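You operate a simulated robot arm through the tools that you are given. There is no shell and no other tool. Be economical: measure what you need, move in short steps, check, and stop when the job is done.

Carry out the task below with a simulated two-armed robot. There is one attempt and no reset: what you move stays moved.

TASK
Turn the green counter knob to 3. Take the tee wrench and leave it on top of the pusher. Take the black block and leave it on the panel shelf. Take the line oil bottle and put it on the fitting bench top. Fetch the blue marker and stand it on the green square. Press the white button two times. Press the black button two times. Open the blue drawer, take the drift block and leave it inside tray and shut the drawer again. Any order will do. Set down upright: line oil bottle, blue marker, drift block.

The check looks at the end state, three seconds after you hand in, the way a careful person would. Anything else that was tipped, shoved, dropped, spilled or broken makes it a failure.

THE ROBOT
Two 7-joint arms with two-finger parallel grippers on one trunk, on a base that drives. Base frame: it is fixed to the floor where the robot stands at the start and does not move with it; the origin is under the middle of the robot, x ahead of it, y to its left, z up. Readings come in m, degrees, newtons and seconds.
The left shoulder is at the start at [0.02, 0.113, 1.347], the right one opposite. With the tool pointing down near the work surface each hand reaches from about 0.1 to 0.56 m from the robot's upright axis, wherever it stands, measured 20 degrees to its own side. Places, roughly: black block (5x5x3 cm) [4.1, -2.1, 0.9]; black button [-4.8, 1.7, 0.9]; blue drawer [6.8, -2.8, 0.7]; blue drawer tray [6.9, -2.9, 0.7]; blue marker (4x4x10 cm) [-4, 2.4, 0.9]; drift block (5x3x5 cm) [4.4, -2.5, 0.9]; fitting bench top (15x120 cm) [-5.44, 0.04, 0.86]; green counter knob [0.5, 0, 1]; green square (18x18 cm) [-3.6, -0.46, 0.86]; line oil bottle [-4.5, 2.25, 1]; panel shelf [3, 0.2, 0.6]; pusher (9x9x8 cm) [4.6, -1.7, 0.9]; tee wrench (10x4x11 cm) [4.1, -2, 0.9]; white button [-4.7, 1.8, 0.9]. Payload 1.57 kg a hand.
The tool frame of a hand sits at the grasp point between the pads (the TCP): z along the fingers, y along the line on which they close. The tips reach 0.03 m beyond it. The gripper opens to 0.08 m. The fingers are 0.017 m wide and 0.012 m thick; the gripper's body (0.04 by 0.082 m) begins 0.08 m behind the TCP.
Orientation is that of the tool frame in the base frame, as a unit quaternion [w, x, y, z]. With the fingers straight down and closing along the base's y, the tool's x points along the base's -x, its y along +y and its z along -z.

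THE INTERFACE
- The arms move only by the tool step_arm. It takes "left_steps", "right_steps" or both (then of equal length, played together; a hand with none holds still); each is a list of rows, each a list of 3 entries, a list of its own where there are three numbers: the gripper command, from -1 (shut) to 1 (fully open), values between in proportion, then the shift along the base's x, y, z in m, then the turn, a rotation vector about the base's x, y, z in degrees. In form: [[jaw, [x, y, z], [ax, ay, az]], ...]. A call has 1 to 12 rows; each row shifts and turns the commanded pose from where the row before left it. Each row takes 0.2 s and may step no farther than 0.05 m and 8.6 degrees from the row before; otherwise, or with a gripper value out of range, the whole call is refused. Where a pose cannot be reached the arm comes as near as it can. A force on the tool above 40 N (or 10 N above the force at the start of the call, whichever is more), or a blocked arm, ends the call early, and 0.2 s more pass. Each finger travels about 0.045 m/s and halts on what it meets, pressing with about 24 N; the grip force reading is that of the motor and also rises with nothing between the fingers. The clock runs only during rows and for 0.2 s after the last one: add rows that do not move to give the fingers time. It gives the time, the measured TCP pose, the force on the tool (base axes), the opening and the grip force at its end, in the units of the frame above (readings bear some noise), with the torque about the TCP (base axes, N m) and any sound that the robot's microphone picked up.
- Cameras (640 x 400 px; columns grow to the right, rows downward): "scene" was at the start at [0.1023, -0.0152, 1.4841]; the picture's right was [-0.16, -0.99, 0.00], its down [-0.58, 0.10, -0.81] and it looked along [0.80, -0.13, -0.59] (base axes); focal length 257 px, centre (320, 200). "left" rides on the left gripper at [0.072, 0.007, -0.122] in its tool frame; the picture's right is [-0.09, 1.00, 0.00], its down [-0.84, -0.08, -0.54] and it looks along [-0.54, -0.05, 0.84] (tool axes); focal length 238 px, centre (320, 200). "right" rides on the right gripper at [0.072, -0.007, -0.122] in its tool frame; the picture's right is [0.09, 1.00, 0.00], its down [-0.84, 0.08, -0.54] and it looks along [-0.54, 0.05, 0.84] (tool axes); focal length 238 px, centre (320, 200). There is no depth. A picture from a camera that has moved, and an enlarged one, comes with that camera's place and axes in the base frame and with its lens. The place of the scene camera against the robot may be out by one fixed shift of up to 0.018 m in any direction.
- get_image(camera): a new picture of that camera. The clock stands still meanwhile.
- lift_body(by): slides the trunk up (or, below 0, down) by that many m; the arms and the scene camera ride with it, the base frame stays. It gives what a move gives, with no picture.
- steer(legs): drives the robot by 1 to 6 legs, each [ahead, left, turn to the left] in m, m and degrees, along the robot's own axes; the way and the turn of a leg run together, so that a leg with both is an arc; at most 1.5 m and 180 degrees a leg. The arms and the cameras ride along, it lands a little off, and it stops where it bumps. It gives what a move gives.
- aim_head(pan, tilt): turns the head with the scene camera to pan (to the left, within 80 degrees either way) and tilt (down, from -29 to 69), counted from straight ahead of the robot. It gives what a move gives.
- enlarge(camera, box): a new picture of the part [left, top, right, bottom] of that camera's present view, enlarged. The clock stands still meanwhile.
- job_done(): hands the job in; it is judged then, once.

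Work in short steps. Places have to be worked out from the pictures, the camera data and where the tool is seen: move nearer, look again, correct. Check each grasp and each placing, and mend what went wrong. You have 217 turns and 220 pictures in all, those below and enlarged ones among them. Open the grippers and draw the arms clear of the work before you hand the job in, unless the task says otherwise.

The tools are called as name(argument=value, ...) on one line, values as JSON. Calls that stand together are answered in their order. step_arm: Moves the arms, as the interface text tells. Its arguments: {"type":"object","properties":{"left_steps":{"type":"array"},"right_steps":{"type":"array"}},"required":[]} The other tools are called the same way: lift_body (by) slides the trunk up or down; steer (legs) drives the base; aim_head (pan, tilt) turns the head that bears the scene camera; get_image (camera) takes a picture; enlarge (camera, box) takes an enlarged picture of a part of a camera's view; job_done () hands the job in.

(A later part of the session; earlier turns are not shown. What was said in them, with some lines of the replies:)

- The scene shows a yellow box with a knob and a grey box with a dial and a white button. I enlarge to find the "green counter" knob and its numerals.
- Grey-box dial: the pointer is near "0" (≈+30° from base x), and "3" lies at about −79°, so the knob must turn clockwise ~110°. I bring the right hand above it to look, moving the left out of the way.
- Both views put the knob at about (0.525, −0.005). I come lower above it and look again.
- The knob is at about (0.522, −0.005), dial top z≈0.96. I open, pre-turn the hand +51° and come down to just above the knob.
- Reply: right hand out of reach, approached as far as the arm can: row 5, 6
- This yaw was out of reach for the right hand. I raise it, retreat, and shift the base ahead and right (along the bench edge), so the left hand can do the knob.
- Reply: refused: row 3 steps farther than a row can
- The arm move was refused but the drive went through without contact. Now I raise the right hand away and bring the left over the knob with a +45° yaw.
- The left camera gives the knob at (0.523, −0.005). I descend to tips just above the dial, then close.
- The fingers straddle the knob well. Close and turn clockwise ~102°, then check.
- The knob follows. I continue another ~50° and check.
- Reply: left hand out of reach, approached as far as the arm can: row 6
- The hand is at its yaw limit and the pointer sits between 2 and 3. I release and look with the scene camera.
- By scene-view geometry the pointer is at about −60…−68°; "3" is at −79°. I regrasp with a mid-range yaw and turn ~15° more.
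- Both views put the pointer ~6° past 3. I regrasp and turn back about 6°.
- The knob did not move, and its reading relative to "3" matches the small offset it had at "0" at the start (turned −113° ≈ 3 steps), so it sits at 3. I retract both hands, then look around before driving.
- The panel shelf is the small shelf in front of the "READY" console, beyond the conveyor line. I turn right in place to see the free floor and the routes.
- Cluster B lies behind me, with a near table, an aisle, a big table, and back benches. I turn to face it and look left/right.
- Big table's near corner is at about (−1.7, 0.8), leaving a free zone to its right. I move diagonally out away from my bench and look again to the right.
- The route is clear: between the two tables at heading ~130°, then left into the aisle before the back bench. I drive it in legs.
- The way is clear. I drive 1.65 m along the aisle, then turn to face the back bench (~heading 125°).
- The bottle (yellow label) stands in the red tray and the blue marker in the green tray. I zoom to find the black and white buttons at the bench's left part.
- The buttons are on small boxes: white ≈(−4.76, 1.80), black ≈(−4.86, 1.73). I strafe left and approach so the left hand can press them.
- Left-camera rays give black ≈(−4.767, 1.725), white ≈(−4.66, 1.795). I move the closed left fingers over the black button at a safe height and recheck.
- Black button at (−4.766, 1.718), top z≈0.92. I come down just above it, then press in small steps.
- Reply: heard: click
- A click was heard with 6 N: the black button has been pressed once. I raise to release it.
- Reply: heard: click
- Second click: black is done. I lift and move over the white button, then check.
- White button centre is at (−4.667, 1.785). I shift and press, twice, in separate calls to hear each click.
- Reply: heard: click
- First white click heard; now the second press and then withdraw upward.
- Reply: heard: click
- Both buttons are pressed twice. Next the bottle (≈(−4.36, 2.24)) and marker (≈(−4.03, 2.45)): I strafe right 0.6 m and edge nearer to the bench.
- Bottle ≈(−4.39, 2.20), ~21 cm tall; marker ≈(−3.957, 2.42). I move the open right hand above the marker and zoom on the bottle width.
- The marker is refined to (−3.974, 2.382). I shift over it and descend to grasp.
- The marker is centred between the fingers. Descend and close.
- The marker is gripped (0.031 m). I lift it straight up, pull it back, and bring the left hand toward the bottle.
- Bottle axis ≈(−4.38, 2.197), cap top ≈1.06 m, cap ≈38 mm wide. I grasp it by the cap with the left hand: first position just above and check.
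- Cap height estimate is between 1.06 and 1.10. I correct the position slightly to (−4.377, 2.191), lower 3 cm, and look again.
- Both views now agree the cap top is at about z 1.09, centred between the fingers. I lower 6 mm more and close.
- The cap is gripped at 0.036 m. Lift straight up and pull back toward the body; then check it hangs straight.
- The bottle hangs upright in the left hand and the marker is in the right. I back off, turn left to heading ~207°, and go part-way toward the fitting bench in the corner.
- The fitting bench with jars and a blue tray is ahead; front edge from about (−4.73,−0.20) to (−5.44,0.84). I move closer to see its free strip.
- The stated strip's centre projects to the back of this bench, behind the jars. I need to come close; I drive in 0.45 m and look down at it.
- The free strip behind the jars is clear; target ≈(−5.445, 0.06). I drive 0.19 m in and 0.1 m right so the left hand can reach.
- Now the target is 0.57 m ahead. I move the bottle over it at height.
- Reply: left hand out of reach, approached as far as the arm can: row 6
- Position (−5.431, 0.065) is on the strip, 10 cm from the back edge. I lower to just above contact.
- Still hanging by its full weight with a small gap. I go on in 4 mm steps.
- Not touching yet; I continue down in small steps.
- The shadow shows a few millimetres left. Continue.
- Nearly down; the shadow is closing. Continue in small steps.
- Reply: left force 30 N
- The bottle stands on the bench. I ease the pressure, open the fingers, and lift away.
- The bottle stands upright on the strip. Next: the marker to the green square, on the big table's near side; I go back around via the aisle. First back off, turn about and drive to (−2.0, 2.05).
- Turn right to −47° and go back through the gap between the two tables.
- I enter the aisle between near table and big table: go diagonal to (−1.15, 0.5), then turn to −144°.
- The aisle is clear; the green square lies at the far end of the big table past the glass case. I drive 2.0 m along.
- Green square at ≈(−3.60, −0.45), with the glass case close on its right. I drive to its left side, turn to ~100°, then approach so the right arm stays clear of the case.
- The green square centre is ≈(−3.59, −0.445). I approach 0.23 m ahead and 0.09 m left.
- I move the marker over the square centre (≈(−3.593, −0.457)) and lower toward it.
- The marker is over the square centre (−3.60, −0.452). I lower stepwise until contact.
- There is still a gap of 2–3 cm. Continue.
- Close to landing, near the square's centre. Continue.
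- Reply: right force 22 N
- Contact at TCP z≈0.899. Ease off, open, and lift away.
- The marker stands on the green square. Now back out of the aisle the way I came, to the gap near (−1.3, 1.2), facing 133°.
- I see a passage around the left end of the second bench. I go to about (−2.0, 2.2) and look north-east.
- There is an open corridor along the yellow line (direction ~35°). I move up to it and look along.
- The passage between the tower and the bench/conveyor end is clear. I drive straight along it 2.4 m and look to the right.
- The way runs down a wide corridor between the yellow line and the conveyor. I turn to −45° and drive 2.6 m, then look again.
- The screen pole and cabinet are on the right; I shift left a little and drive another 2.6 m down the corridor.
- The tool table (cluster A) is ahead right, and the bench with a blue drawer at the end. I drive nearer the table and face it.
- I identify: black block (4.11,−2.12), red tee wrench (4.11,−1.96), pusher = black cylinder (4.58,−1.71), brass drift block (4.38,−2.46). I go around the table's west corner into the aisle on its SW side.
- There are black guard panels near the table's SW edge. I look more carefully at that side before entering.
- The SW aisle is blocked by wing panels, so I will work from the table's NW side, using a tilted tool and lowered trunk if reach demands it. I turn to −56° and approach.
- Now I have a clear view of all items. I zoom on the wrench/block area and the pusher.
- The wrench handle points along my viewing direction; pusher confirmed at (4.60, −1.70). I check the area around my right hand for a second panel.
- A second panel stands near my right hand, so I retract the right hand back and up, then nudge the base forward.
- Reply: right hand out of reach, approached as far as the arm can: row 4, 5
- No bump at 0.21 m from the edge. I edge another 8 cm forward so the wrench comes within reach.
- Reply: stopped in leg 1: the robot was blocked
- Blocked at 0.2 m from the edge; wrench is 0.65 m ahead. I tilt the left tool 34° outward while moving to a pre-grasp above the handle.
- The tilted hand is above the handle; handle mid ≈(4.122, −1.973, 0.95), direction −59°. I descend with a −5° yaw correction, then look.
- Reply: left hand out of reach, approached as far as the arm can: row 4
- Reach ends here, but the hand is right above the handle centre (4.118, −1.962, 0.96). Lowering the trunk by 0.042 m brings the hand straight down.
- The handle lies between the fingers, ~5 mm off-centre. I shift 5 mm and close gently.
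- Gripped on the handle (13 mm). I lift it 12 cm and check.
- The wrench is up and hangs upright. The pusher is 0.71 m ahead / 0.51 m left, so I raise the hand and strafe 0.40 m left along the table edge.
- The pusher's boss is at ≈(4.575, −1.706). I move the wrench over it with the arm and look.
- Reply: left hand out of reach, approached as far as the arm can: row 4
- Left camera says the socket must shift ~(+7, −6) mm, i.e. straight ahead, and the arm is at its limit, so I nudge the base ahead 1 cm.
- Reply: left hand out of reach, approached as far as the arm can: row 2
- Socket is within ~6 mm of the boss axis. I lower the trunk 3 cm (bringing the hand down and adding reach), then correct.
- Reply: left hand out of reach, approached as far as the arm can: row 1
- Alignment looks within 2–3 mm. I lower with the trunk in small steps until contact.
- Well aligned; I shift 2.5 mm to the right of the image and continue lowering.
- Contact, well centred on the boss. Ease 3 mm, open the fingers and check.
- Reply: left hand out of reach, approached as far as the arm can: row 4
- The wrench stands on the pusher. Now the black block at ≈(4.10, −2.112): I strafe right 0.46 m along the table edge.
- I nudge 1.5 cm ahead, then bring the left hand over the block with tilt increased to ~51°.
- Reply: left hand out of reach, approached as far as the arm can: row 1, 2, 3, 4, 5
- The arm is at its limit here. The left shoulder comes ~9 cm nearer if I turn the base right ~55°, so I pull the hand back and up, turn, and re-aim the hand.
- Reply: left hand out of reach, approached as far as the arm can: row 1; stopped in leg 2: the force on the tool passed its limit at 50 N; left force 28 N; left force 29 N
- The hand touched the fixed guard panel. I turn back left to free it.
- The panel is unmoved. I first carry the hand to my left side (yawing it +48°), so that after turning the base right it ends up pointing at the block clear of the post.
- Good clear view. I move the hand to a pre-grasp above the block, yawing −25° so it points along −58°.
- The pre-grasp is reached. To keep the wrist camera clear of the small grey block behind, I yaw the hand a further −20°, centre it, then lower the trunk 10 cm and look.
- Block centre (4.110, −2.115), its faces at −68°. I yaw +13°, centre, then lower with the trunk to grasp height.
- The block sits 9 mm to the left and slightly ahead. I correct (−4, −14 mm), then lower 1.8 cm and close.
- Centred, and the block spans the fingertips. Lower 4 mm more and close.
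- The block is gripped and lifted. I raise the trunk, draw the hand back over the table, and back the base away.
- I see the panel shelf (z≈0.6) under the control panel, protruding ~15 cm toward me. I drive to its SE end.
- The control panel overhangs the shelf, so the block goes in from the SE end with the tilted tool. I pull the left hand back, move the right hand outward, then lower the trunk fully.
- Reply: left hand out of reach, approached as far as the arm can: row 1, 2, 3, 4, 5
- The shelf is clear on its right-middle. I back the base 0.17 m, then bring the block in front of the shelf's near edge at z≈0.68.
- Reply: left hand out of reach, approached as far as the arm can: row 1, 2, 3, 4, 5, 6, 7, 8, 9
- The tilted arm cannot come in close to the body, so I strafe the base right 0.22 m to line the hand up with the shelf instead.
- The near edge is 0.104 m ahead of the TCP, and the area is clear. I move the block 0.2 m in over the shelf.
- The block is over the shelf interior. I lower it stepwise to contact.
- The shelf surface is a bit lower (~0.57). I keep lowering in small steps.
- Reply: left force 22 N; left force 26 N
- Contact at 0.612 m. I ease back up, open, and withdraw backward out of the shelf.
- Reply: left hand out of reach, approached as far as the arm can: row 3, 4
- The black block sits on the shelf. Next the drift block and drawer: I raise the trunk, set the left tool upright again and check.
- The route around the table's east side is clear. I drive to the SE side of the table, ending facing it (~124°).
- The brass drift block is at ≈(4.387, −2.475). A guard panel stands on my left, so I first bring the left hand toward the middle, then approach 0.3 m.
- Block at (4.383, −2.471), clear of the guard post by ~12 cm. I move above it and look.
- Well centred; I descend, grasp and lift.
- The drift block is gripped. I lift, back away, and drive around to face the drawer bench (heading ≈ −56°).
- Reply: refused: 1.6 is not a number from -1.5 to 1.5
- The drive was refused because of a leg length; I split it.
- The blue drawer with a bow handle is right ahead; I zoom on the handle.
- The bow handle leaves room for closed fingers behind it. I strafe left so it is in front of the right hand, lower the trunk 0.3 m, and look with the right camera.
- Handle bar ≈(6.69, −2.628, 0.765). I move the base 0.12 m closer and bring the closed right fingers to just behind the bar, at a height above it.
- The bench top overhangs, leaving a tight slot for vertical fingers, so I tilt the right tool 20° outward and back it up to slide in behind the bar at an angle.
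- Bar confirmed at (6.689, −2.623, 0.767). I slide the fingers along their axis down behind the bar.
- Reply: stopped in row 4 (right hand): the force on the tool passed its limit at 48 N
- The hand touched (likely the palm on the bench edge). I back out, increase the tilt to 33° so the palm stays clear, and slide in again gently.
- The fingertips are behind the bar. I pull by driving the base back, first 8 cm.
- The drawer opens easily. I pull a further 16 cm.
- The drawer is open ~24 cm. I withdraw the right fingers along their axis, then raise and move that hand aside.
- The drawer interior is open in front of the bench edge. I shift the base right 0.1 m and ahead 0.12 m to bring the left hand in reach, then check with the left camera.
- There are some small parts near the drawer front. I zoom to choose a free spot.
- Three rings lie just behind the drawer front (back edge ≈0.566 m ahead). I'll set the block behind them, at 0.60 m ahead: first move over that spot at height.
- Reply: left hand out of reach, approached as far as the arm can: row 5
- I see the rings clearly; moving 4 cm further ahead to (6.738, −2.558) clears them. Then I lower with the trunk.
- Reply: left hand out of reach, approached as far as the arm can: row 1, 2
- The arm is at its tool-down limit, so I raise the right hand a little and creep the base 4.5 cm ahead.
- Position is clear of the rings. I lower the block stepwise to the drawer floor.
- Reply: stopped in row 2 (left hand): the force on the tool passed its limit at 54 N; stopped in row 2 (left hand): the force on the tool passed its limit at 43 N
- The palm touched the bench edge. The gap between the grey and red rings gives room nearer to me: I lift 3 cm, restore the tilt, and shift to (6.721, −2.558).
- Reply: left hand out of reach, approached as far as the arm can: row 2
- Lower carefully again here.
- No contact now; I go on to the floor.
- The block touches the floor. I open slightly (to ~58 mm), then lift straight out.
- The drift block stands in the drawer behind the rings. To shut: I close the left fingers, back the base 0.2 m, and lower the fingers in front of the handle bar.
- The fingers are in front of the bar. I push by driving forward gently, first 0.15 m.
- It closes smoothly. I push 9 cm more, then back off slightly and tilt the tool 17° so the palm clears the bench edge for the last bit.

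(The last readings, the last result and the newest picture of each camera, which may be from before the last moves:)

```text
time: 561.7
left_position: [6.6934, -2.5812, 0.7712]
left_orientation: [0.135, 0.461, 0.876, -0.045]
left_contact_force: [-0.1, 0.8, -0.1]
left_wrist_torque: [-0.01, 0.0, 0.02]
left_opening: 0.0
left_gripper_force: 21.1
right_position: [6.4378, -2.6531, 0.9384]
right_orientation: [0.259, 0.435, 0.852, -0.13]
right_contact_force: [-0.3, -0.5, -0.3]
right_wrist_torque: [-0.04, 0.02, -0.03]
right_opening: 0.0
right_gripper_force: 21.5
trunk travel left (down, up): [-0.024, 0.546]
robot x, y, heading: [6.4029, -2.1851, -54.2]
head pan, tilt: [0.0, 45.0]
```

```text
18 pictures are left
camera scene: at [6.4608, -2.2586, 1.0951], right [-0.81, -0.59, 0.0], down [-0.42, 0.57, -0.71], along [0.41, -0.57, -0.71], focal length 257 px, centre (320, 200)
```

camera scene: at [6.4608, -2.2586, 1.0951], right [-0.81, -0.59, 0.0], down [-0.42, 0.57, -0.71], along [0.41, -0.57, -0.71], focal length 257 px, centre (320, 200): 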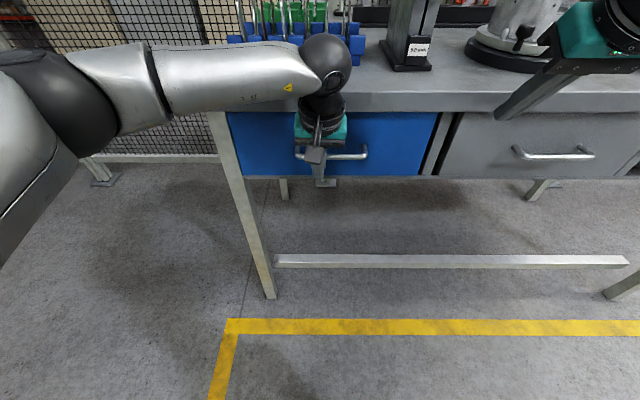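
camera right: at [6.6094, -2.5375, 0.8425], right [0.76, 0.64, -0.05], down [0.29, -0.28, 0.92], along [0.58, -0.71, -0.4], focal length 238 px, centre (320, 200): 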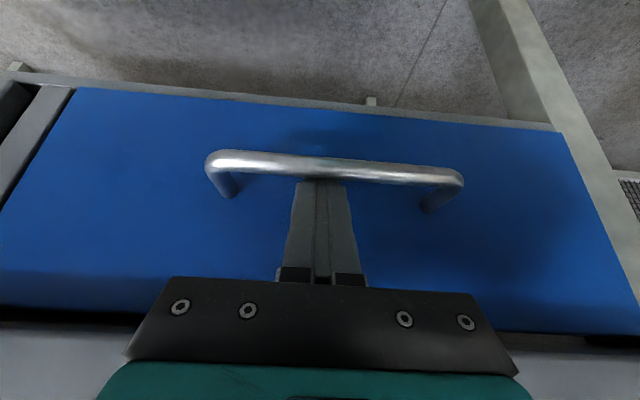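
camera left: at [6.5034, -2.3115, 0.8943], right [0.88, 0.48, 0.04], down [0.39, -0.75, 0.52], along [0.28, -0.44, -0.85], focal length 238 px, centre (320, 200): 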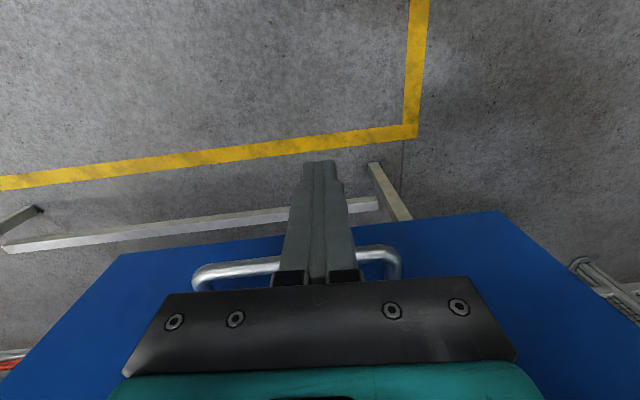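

Almost shut; I push on until it resists.

steer(legs=[[0.015, 0, 0]])

steer(legs=[[0.012, 0, 0]])

enlarge(camera="scene", box=[200, 70, 640, 250])

```text
time: 562.5
left_position: [6.7005, -2.5923, 0.7707]
left_orientation: [0.134, 0.461, 0.876, -0.044]
left_contact_force: [-1.1, 1.7, -2.0]
left_wrist_torque: [-0.01, 0.05, -0.01]
left_opening: 0.0
left_gripper_force: 21.1
right_position: [6.4456, -2.667, 0.9381]
right_orientation: [0.259, 0.436, 0.852, -0.13]
right_contact_force: [0.0, 0.4, -0.2]
right_wrist_torque: [0.0, 0.0, 0.02]
right_opening: 0.0
right_gripper_force: 21.7
trunk travel left (down, up): [-0.024, 0.546]
robot x, y, heading: [6.4073, -2.1973, -53.9]
head pan, tilt: [0.0, 45.0]
```

```text
time: 563.3
left_position: [6.7013, -2.5935, 0.7672]
left_orientation: [0.124, 0.464, 0.876, -0.035]
left_contact_force: [-1.1, 1.6, 2.4]
left_wrist_torque: [-0.03, -0.02, 0.07]
left_opening: 0.0001
left_gripper_force: 21.8
right_position: [6.4515, -2.6736, 0.938]
right_orientation: [0.258, 0.434, 0.853, -0.131]
right_contact_force: [0.7, 0.3, 0.0]
right_wrist_torque: [0.01, 0.04, 0.0]
right_opening: 0.0
right_gripper_force: 21.3
trunk travel left (down, up): [-0.024, 0.546]
robot x, y, heading: [6.4167, -2.2007, -54.2]
head pan, tilt: [0.0, 45.0]
stopped in leg 1: the force on the tool passed its limit at 47 N (the readings are from after the stop); the commanded pose is now the measured one
```

```text
1.45 times, centred on (420, 160) of scene
camera zoom: at [6.4747, -2.2774, 1.0952], right [-0.81, -0.59, 0.0], down [-0.42, 0.57, -0.71], along [0.42, -0.57, -0.71], focal length 374 px, centre (174, 258)
```

zoom: 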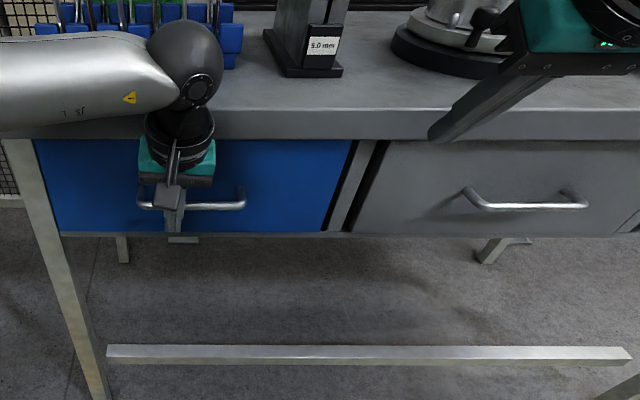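

It stopped at the expected closed position, flush with the neighbouring drawer. I back off and verify.

steer(legs=[[-0.35, 0, 0]])

lift_body(by=0.35)

aim_head(pan=-10, tilt=35)

get_image(camera="scene")

```text
time: 565.6
left_position: [6.4937, -2.3111, 0.7664]
left_orientation: [0.124, 0.469, 0.874, -0.037]
left_contact_force: [-0.3, 0.8, 0.8]
left_wrist_torque: [-0.01, -0.02, 0.04]
left_opening: 0.0
left_gripper_force: 21.6
right_position: [6.2425, -2.3885, 0.9384]
right_orientation: [0.258, 0.438, 0.851, -0.132]
right_contact_force: [-1.5, -0.4, -0.8]
right_wrist_torque: [0.01, 0.0, 0.0]
right_opening: 0.0001
right_gripper_force: 21.0
trunk travel left (down, up): [-0.024, 0.546]
robot x, y, heading: [6.2102, -1.9165, -54.6]
head pan, tilt: [0.0, 45.0]
```

```text
time: 569.0
left_position: [6.4928, -2.3113, 1.1171]
left_orientation: [0.123, 0.469, 0.874, -0.038]
left_contact_force: [0.0, 0.0, 1.2]
left_wrist_torque: [0.01, -0.01, 0.01]
left_opening: 0.0
left_gripper_force: 21.2
right_position: [6.2427, -2.3892, 1.2886]
right_orientation: [0.259, 0.438, 0.851, -0.132]
right_contact_force: [0.4, 0.0, -0.2]
right_wrist_torque: [0.03, 0.01, 0.01]
right_opening: 0.0
right_gripper_force: 21.1
trunk travel left (down, up): [-0.374, 0.196]
robot x, y, heading: [6.2097, -1.921, -54.3]
head pan, tilt: [0.0, 45.0]
```

```text
time: 569.8
left_position: [6.4935, -2.3106, 1.1174]
left_orientation: [0.123, 0.469, 0.874, -0.037]
left_contact_force: [-0.1, 0.2, 0.3]
left_wrist_torque: [0.02, 0.04, 0.01]
left_opening: 0.0
left_gripper_force: 20.8
right_position: [6.2434, -2.3897, 1.2885]
right_orientation: [0.259, 0.438, 0.851, -0.132]
right_contact_force: [0.5, 0.3, 1.3]
right_wrist_torque: [0.02, -0.01, 0.01]
right_opening: 0.0
right_gripper_force: 21.0
trunk travel left (down, up): [-0.374, 0.196]
robot x, y, heading: [6.2108, -1.9209, -54.4]
head pan, tilt: [-10.0, 35.0]
```

```text
16 pictures are left
camera scene: at [6.2596, -2.0061, 1.4599], right [-0.9, -0.43, 0.0], down [-0.25, 0.52, -0.82], along [0.35, -0.74, -0.57], focal length 257 px, centre (320, 200)
```

scene: 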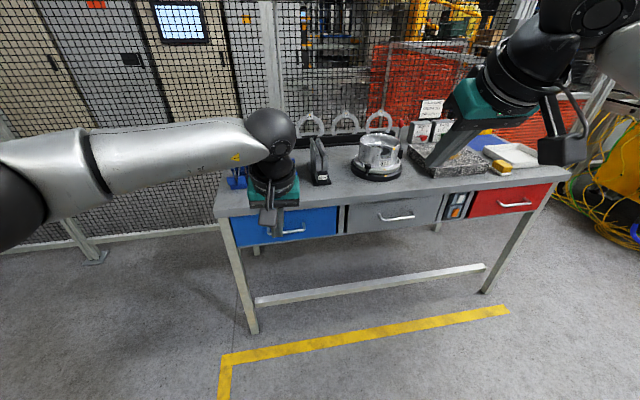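

The drawer is flush shut and everything is placed. I open both grippers and back clear of the bench.

step_arm(left_steps=[[1, [0, 0, 0.02], [0, 0, 0]], [1, [0, 0, 0.02], [0, 0, 0]], [1, [0, 0, 0], [0, 0, 0]], [1, [0, 0, 0], [0, 0, 0]], [1, [0, 0, 0], [0, 0, 0]]], right_steps=[[1, [0, 0, 0], [0, 0, 0]], [1, [0, 0, 0], [0, 0, 0]], [1, [0, 0, 0], [0, 0, 0]], [1, [0, 0, 0], [0, 0, 0]], [1, [0, 0, 0], [0, 0, 0]]])

steer(legs=[[-0.3, 0, 0]])

aim_head(pan=-75, tilt=20)

get_image(camera="scene")

```text
time: 571.0
left_position: [6.493, -2.3127, 1.1554]
left_orientation: [0.124, 0.469, 0.874, -0.037]
left_contact_force: [-0.2, -0.5, -0.9]
left_wrist_torque: [-0.03, 0.02, -0.02]
left_opening: 0.08
left_gripper_force: 0.0
right_position: [6.2438, -2.3883, 1.2887]
right_orientation: [0.258, 0.438, 0.851, -0.132]
right_contact_force: [-0.1, 0.3, 0.2]
right_wrist_torque: [-0.02, 0.05, 0.0]
right_opening: 0.0801
right_gripper_force: 0.1
trunk travel left (down, up): [-0.374, 0.196]
robot x, y, heading: [6.2087, -1.9184, -54.3]
head pan, tilt: [-10.0, 35.0]
```

```text
time: 573.0
left_position: [6.3154, -2.062, 1.1558]
left_orientation: [0.123, 0.471, 0.873, -0.037]
left_contact_force: [-0.1, 0.7, -0.5]
left_wrist_torque: [-0.01, -0.02, 0.01]
left_opening: 0.0801
left_gripper_force: 0.0
right_position: [6.0634, -2.1398, 1.287]
right_orientation: [0.257, 0.439, 0.851, -0.132]
right_contact_force: [0.6, 0.6, 0.2]
right_wrist_torque: [0.0, -0.03, 0.0]
right_opening: 0.0798
right_gripper_force: 0.0
trunk travel left (down, up): [-0.374, 0.196]
robot x, y, heading: [6.0294, -1.6671, -54.8]
head pan, tilt: [-10.0, 35.0]
```

```text
time: 574.4
left_position: [6.3156, -2.0639, 1.1545]
left_orientation: [0.124, 0.471, 0.873, -0.037]
left_contact_force: [-0.4, -0.2, 0.3]
left_wrist_torque: [0.02, 0.0, 0.02]
left_opening: 0.0798
left_gripper_force: 0.1
right_position: [6.0639, -2.1406, 1.2878]
right_orientation: [0.257, 0.44, 0.85, -0.133]
right_contact_force: [-1.0, 0.1, 0.3]
right_wrist_torque: [0.01, 0.02, -0.01]
right_opening: 0.0803
right_gripper_force: 0.1
trunk travel left (down, up): [-0.374, 0.196]
robot x, y, heading: [6.0309, -1.6671, -55.0]
head pan, tilt: [-75.0, 20.0]
```

```text
15 pictures are left
camera scene: at [5.9852, -1.749, 1.4838], right [-0.77, 0.64, 0.0], down [0.22, 0.26, -0.94], along [-0.6, -0.72, -0.34], focal length 257 px, centre (320, 200)
```

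scene: 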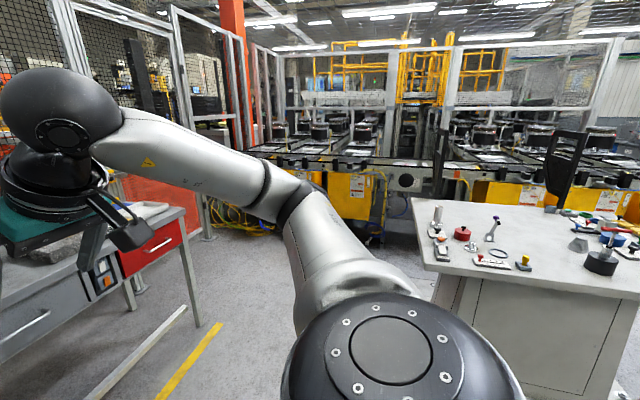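

I zoom on the pusher to confirm the wrench still stands.

enlarge(camera="scene", box=[520, 190, 640, 290])

```text
4.00 times, centred on (580, 240) of scene
camera zoom: at [5.9852, -1.749, 1.4838], right [-0.77, 0.64, 0.0], down [0.22, 0.26, -0.94], along [-0.6, -0.72, -0.34], focal length 1028 px, centre (-720, 40)
```

zoom: 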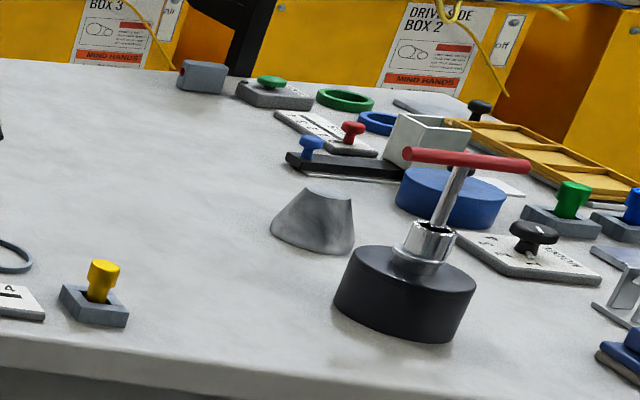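

The wrench stands on the pusher, the drawer is shut, and both grippers are open and clear, so I hand in.

job_done()

```text
The job is handed in.
```

I carried out every part of the task and handed the job in; two of the end states below are judged rather than seen.

- **Counter knob:** turned to 3. The pointer reads about 6° past the numeral, the same offset it showed at 0, so I take it as set.
- **Tee wrench:** standing upright on the pusher, confirmed in a last close-up.
- **Black block:** lying on the panel shelf, about 8 cm in from its near end.
- **Line oil bottle:** standing upright on the clear strip at the back of the fitting bench.
- **Blue marker:** standing near the middle of the green square.
- **Buttons:** white and black each pressed twice, with a click heard every time.
- **Drift block and drawer:** the block was set down upright in the blue drawer, behind the three rings already there. I pushed the drawer shut until it stopped flush, and I could not see the block after that.

Three unplanned touches happened on the way:

- **Guard panel by the tool table:** the left hand bumped it; it looked unmoved afterwards.
- **Drawer bench edge:** the right hand touched what I judged to be this edge while I hooked the handle. The left hand touched it while lowering the drift block. Neither touch showed any visible effect.
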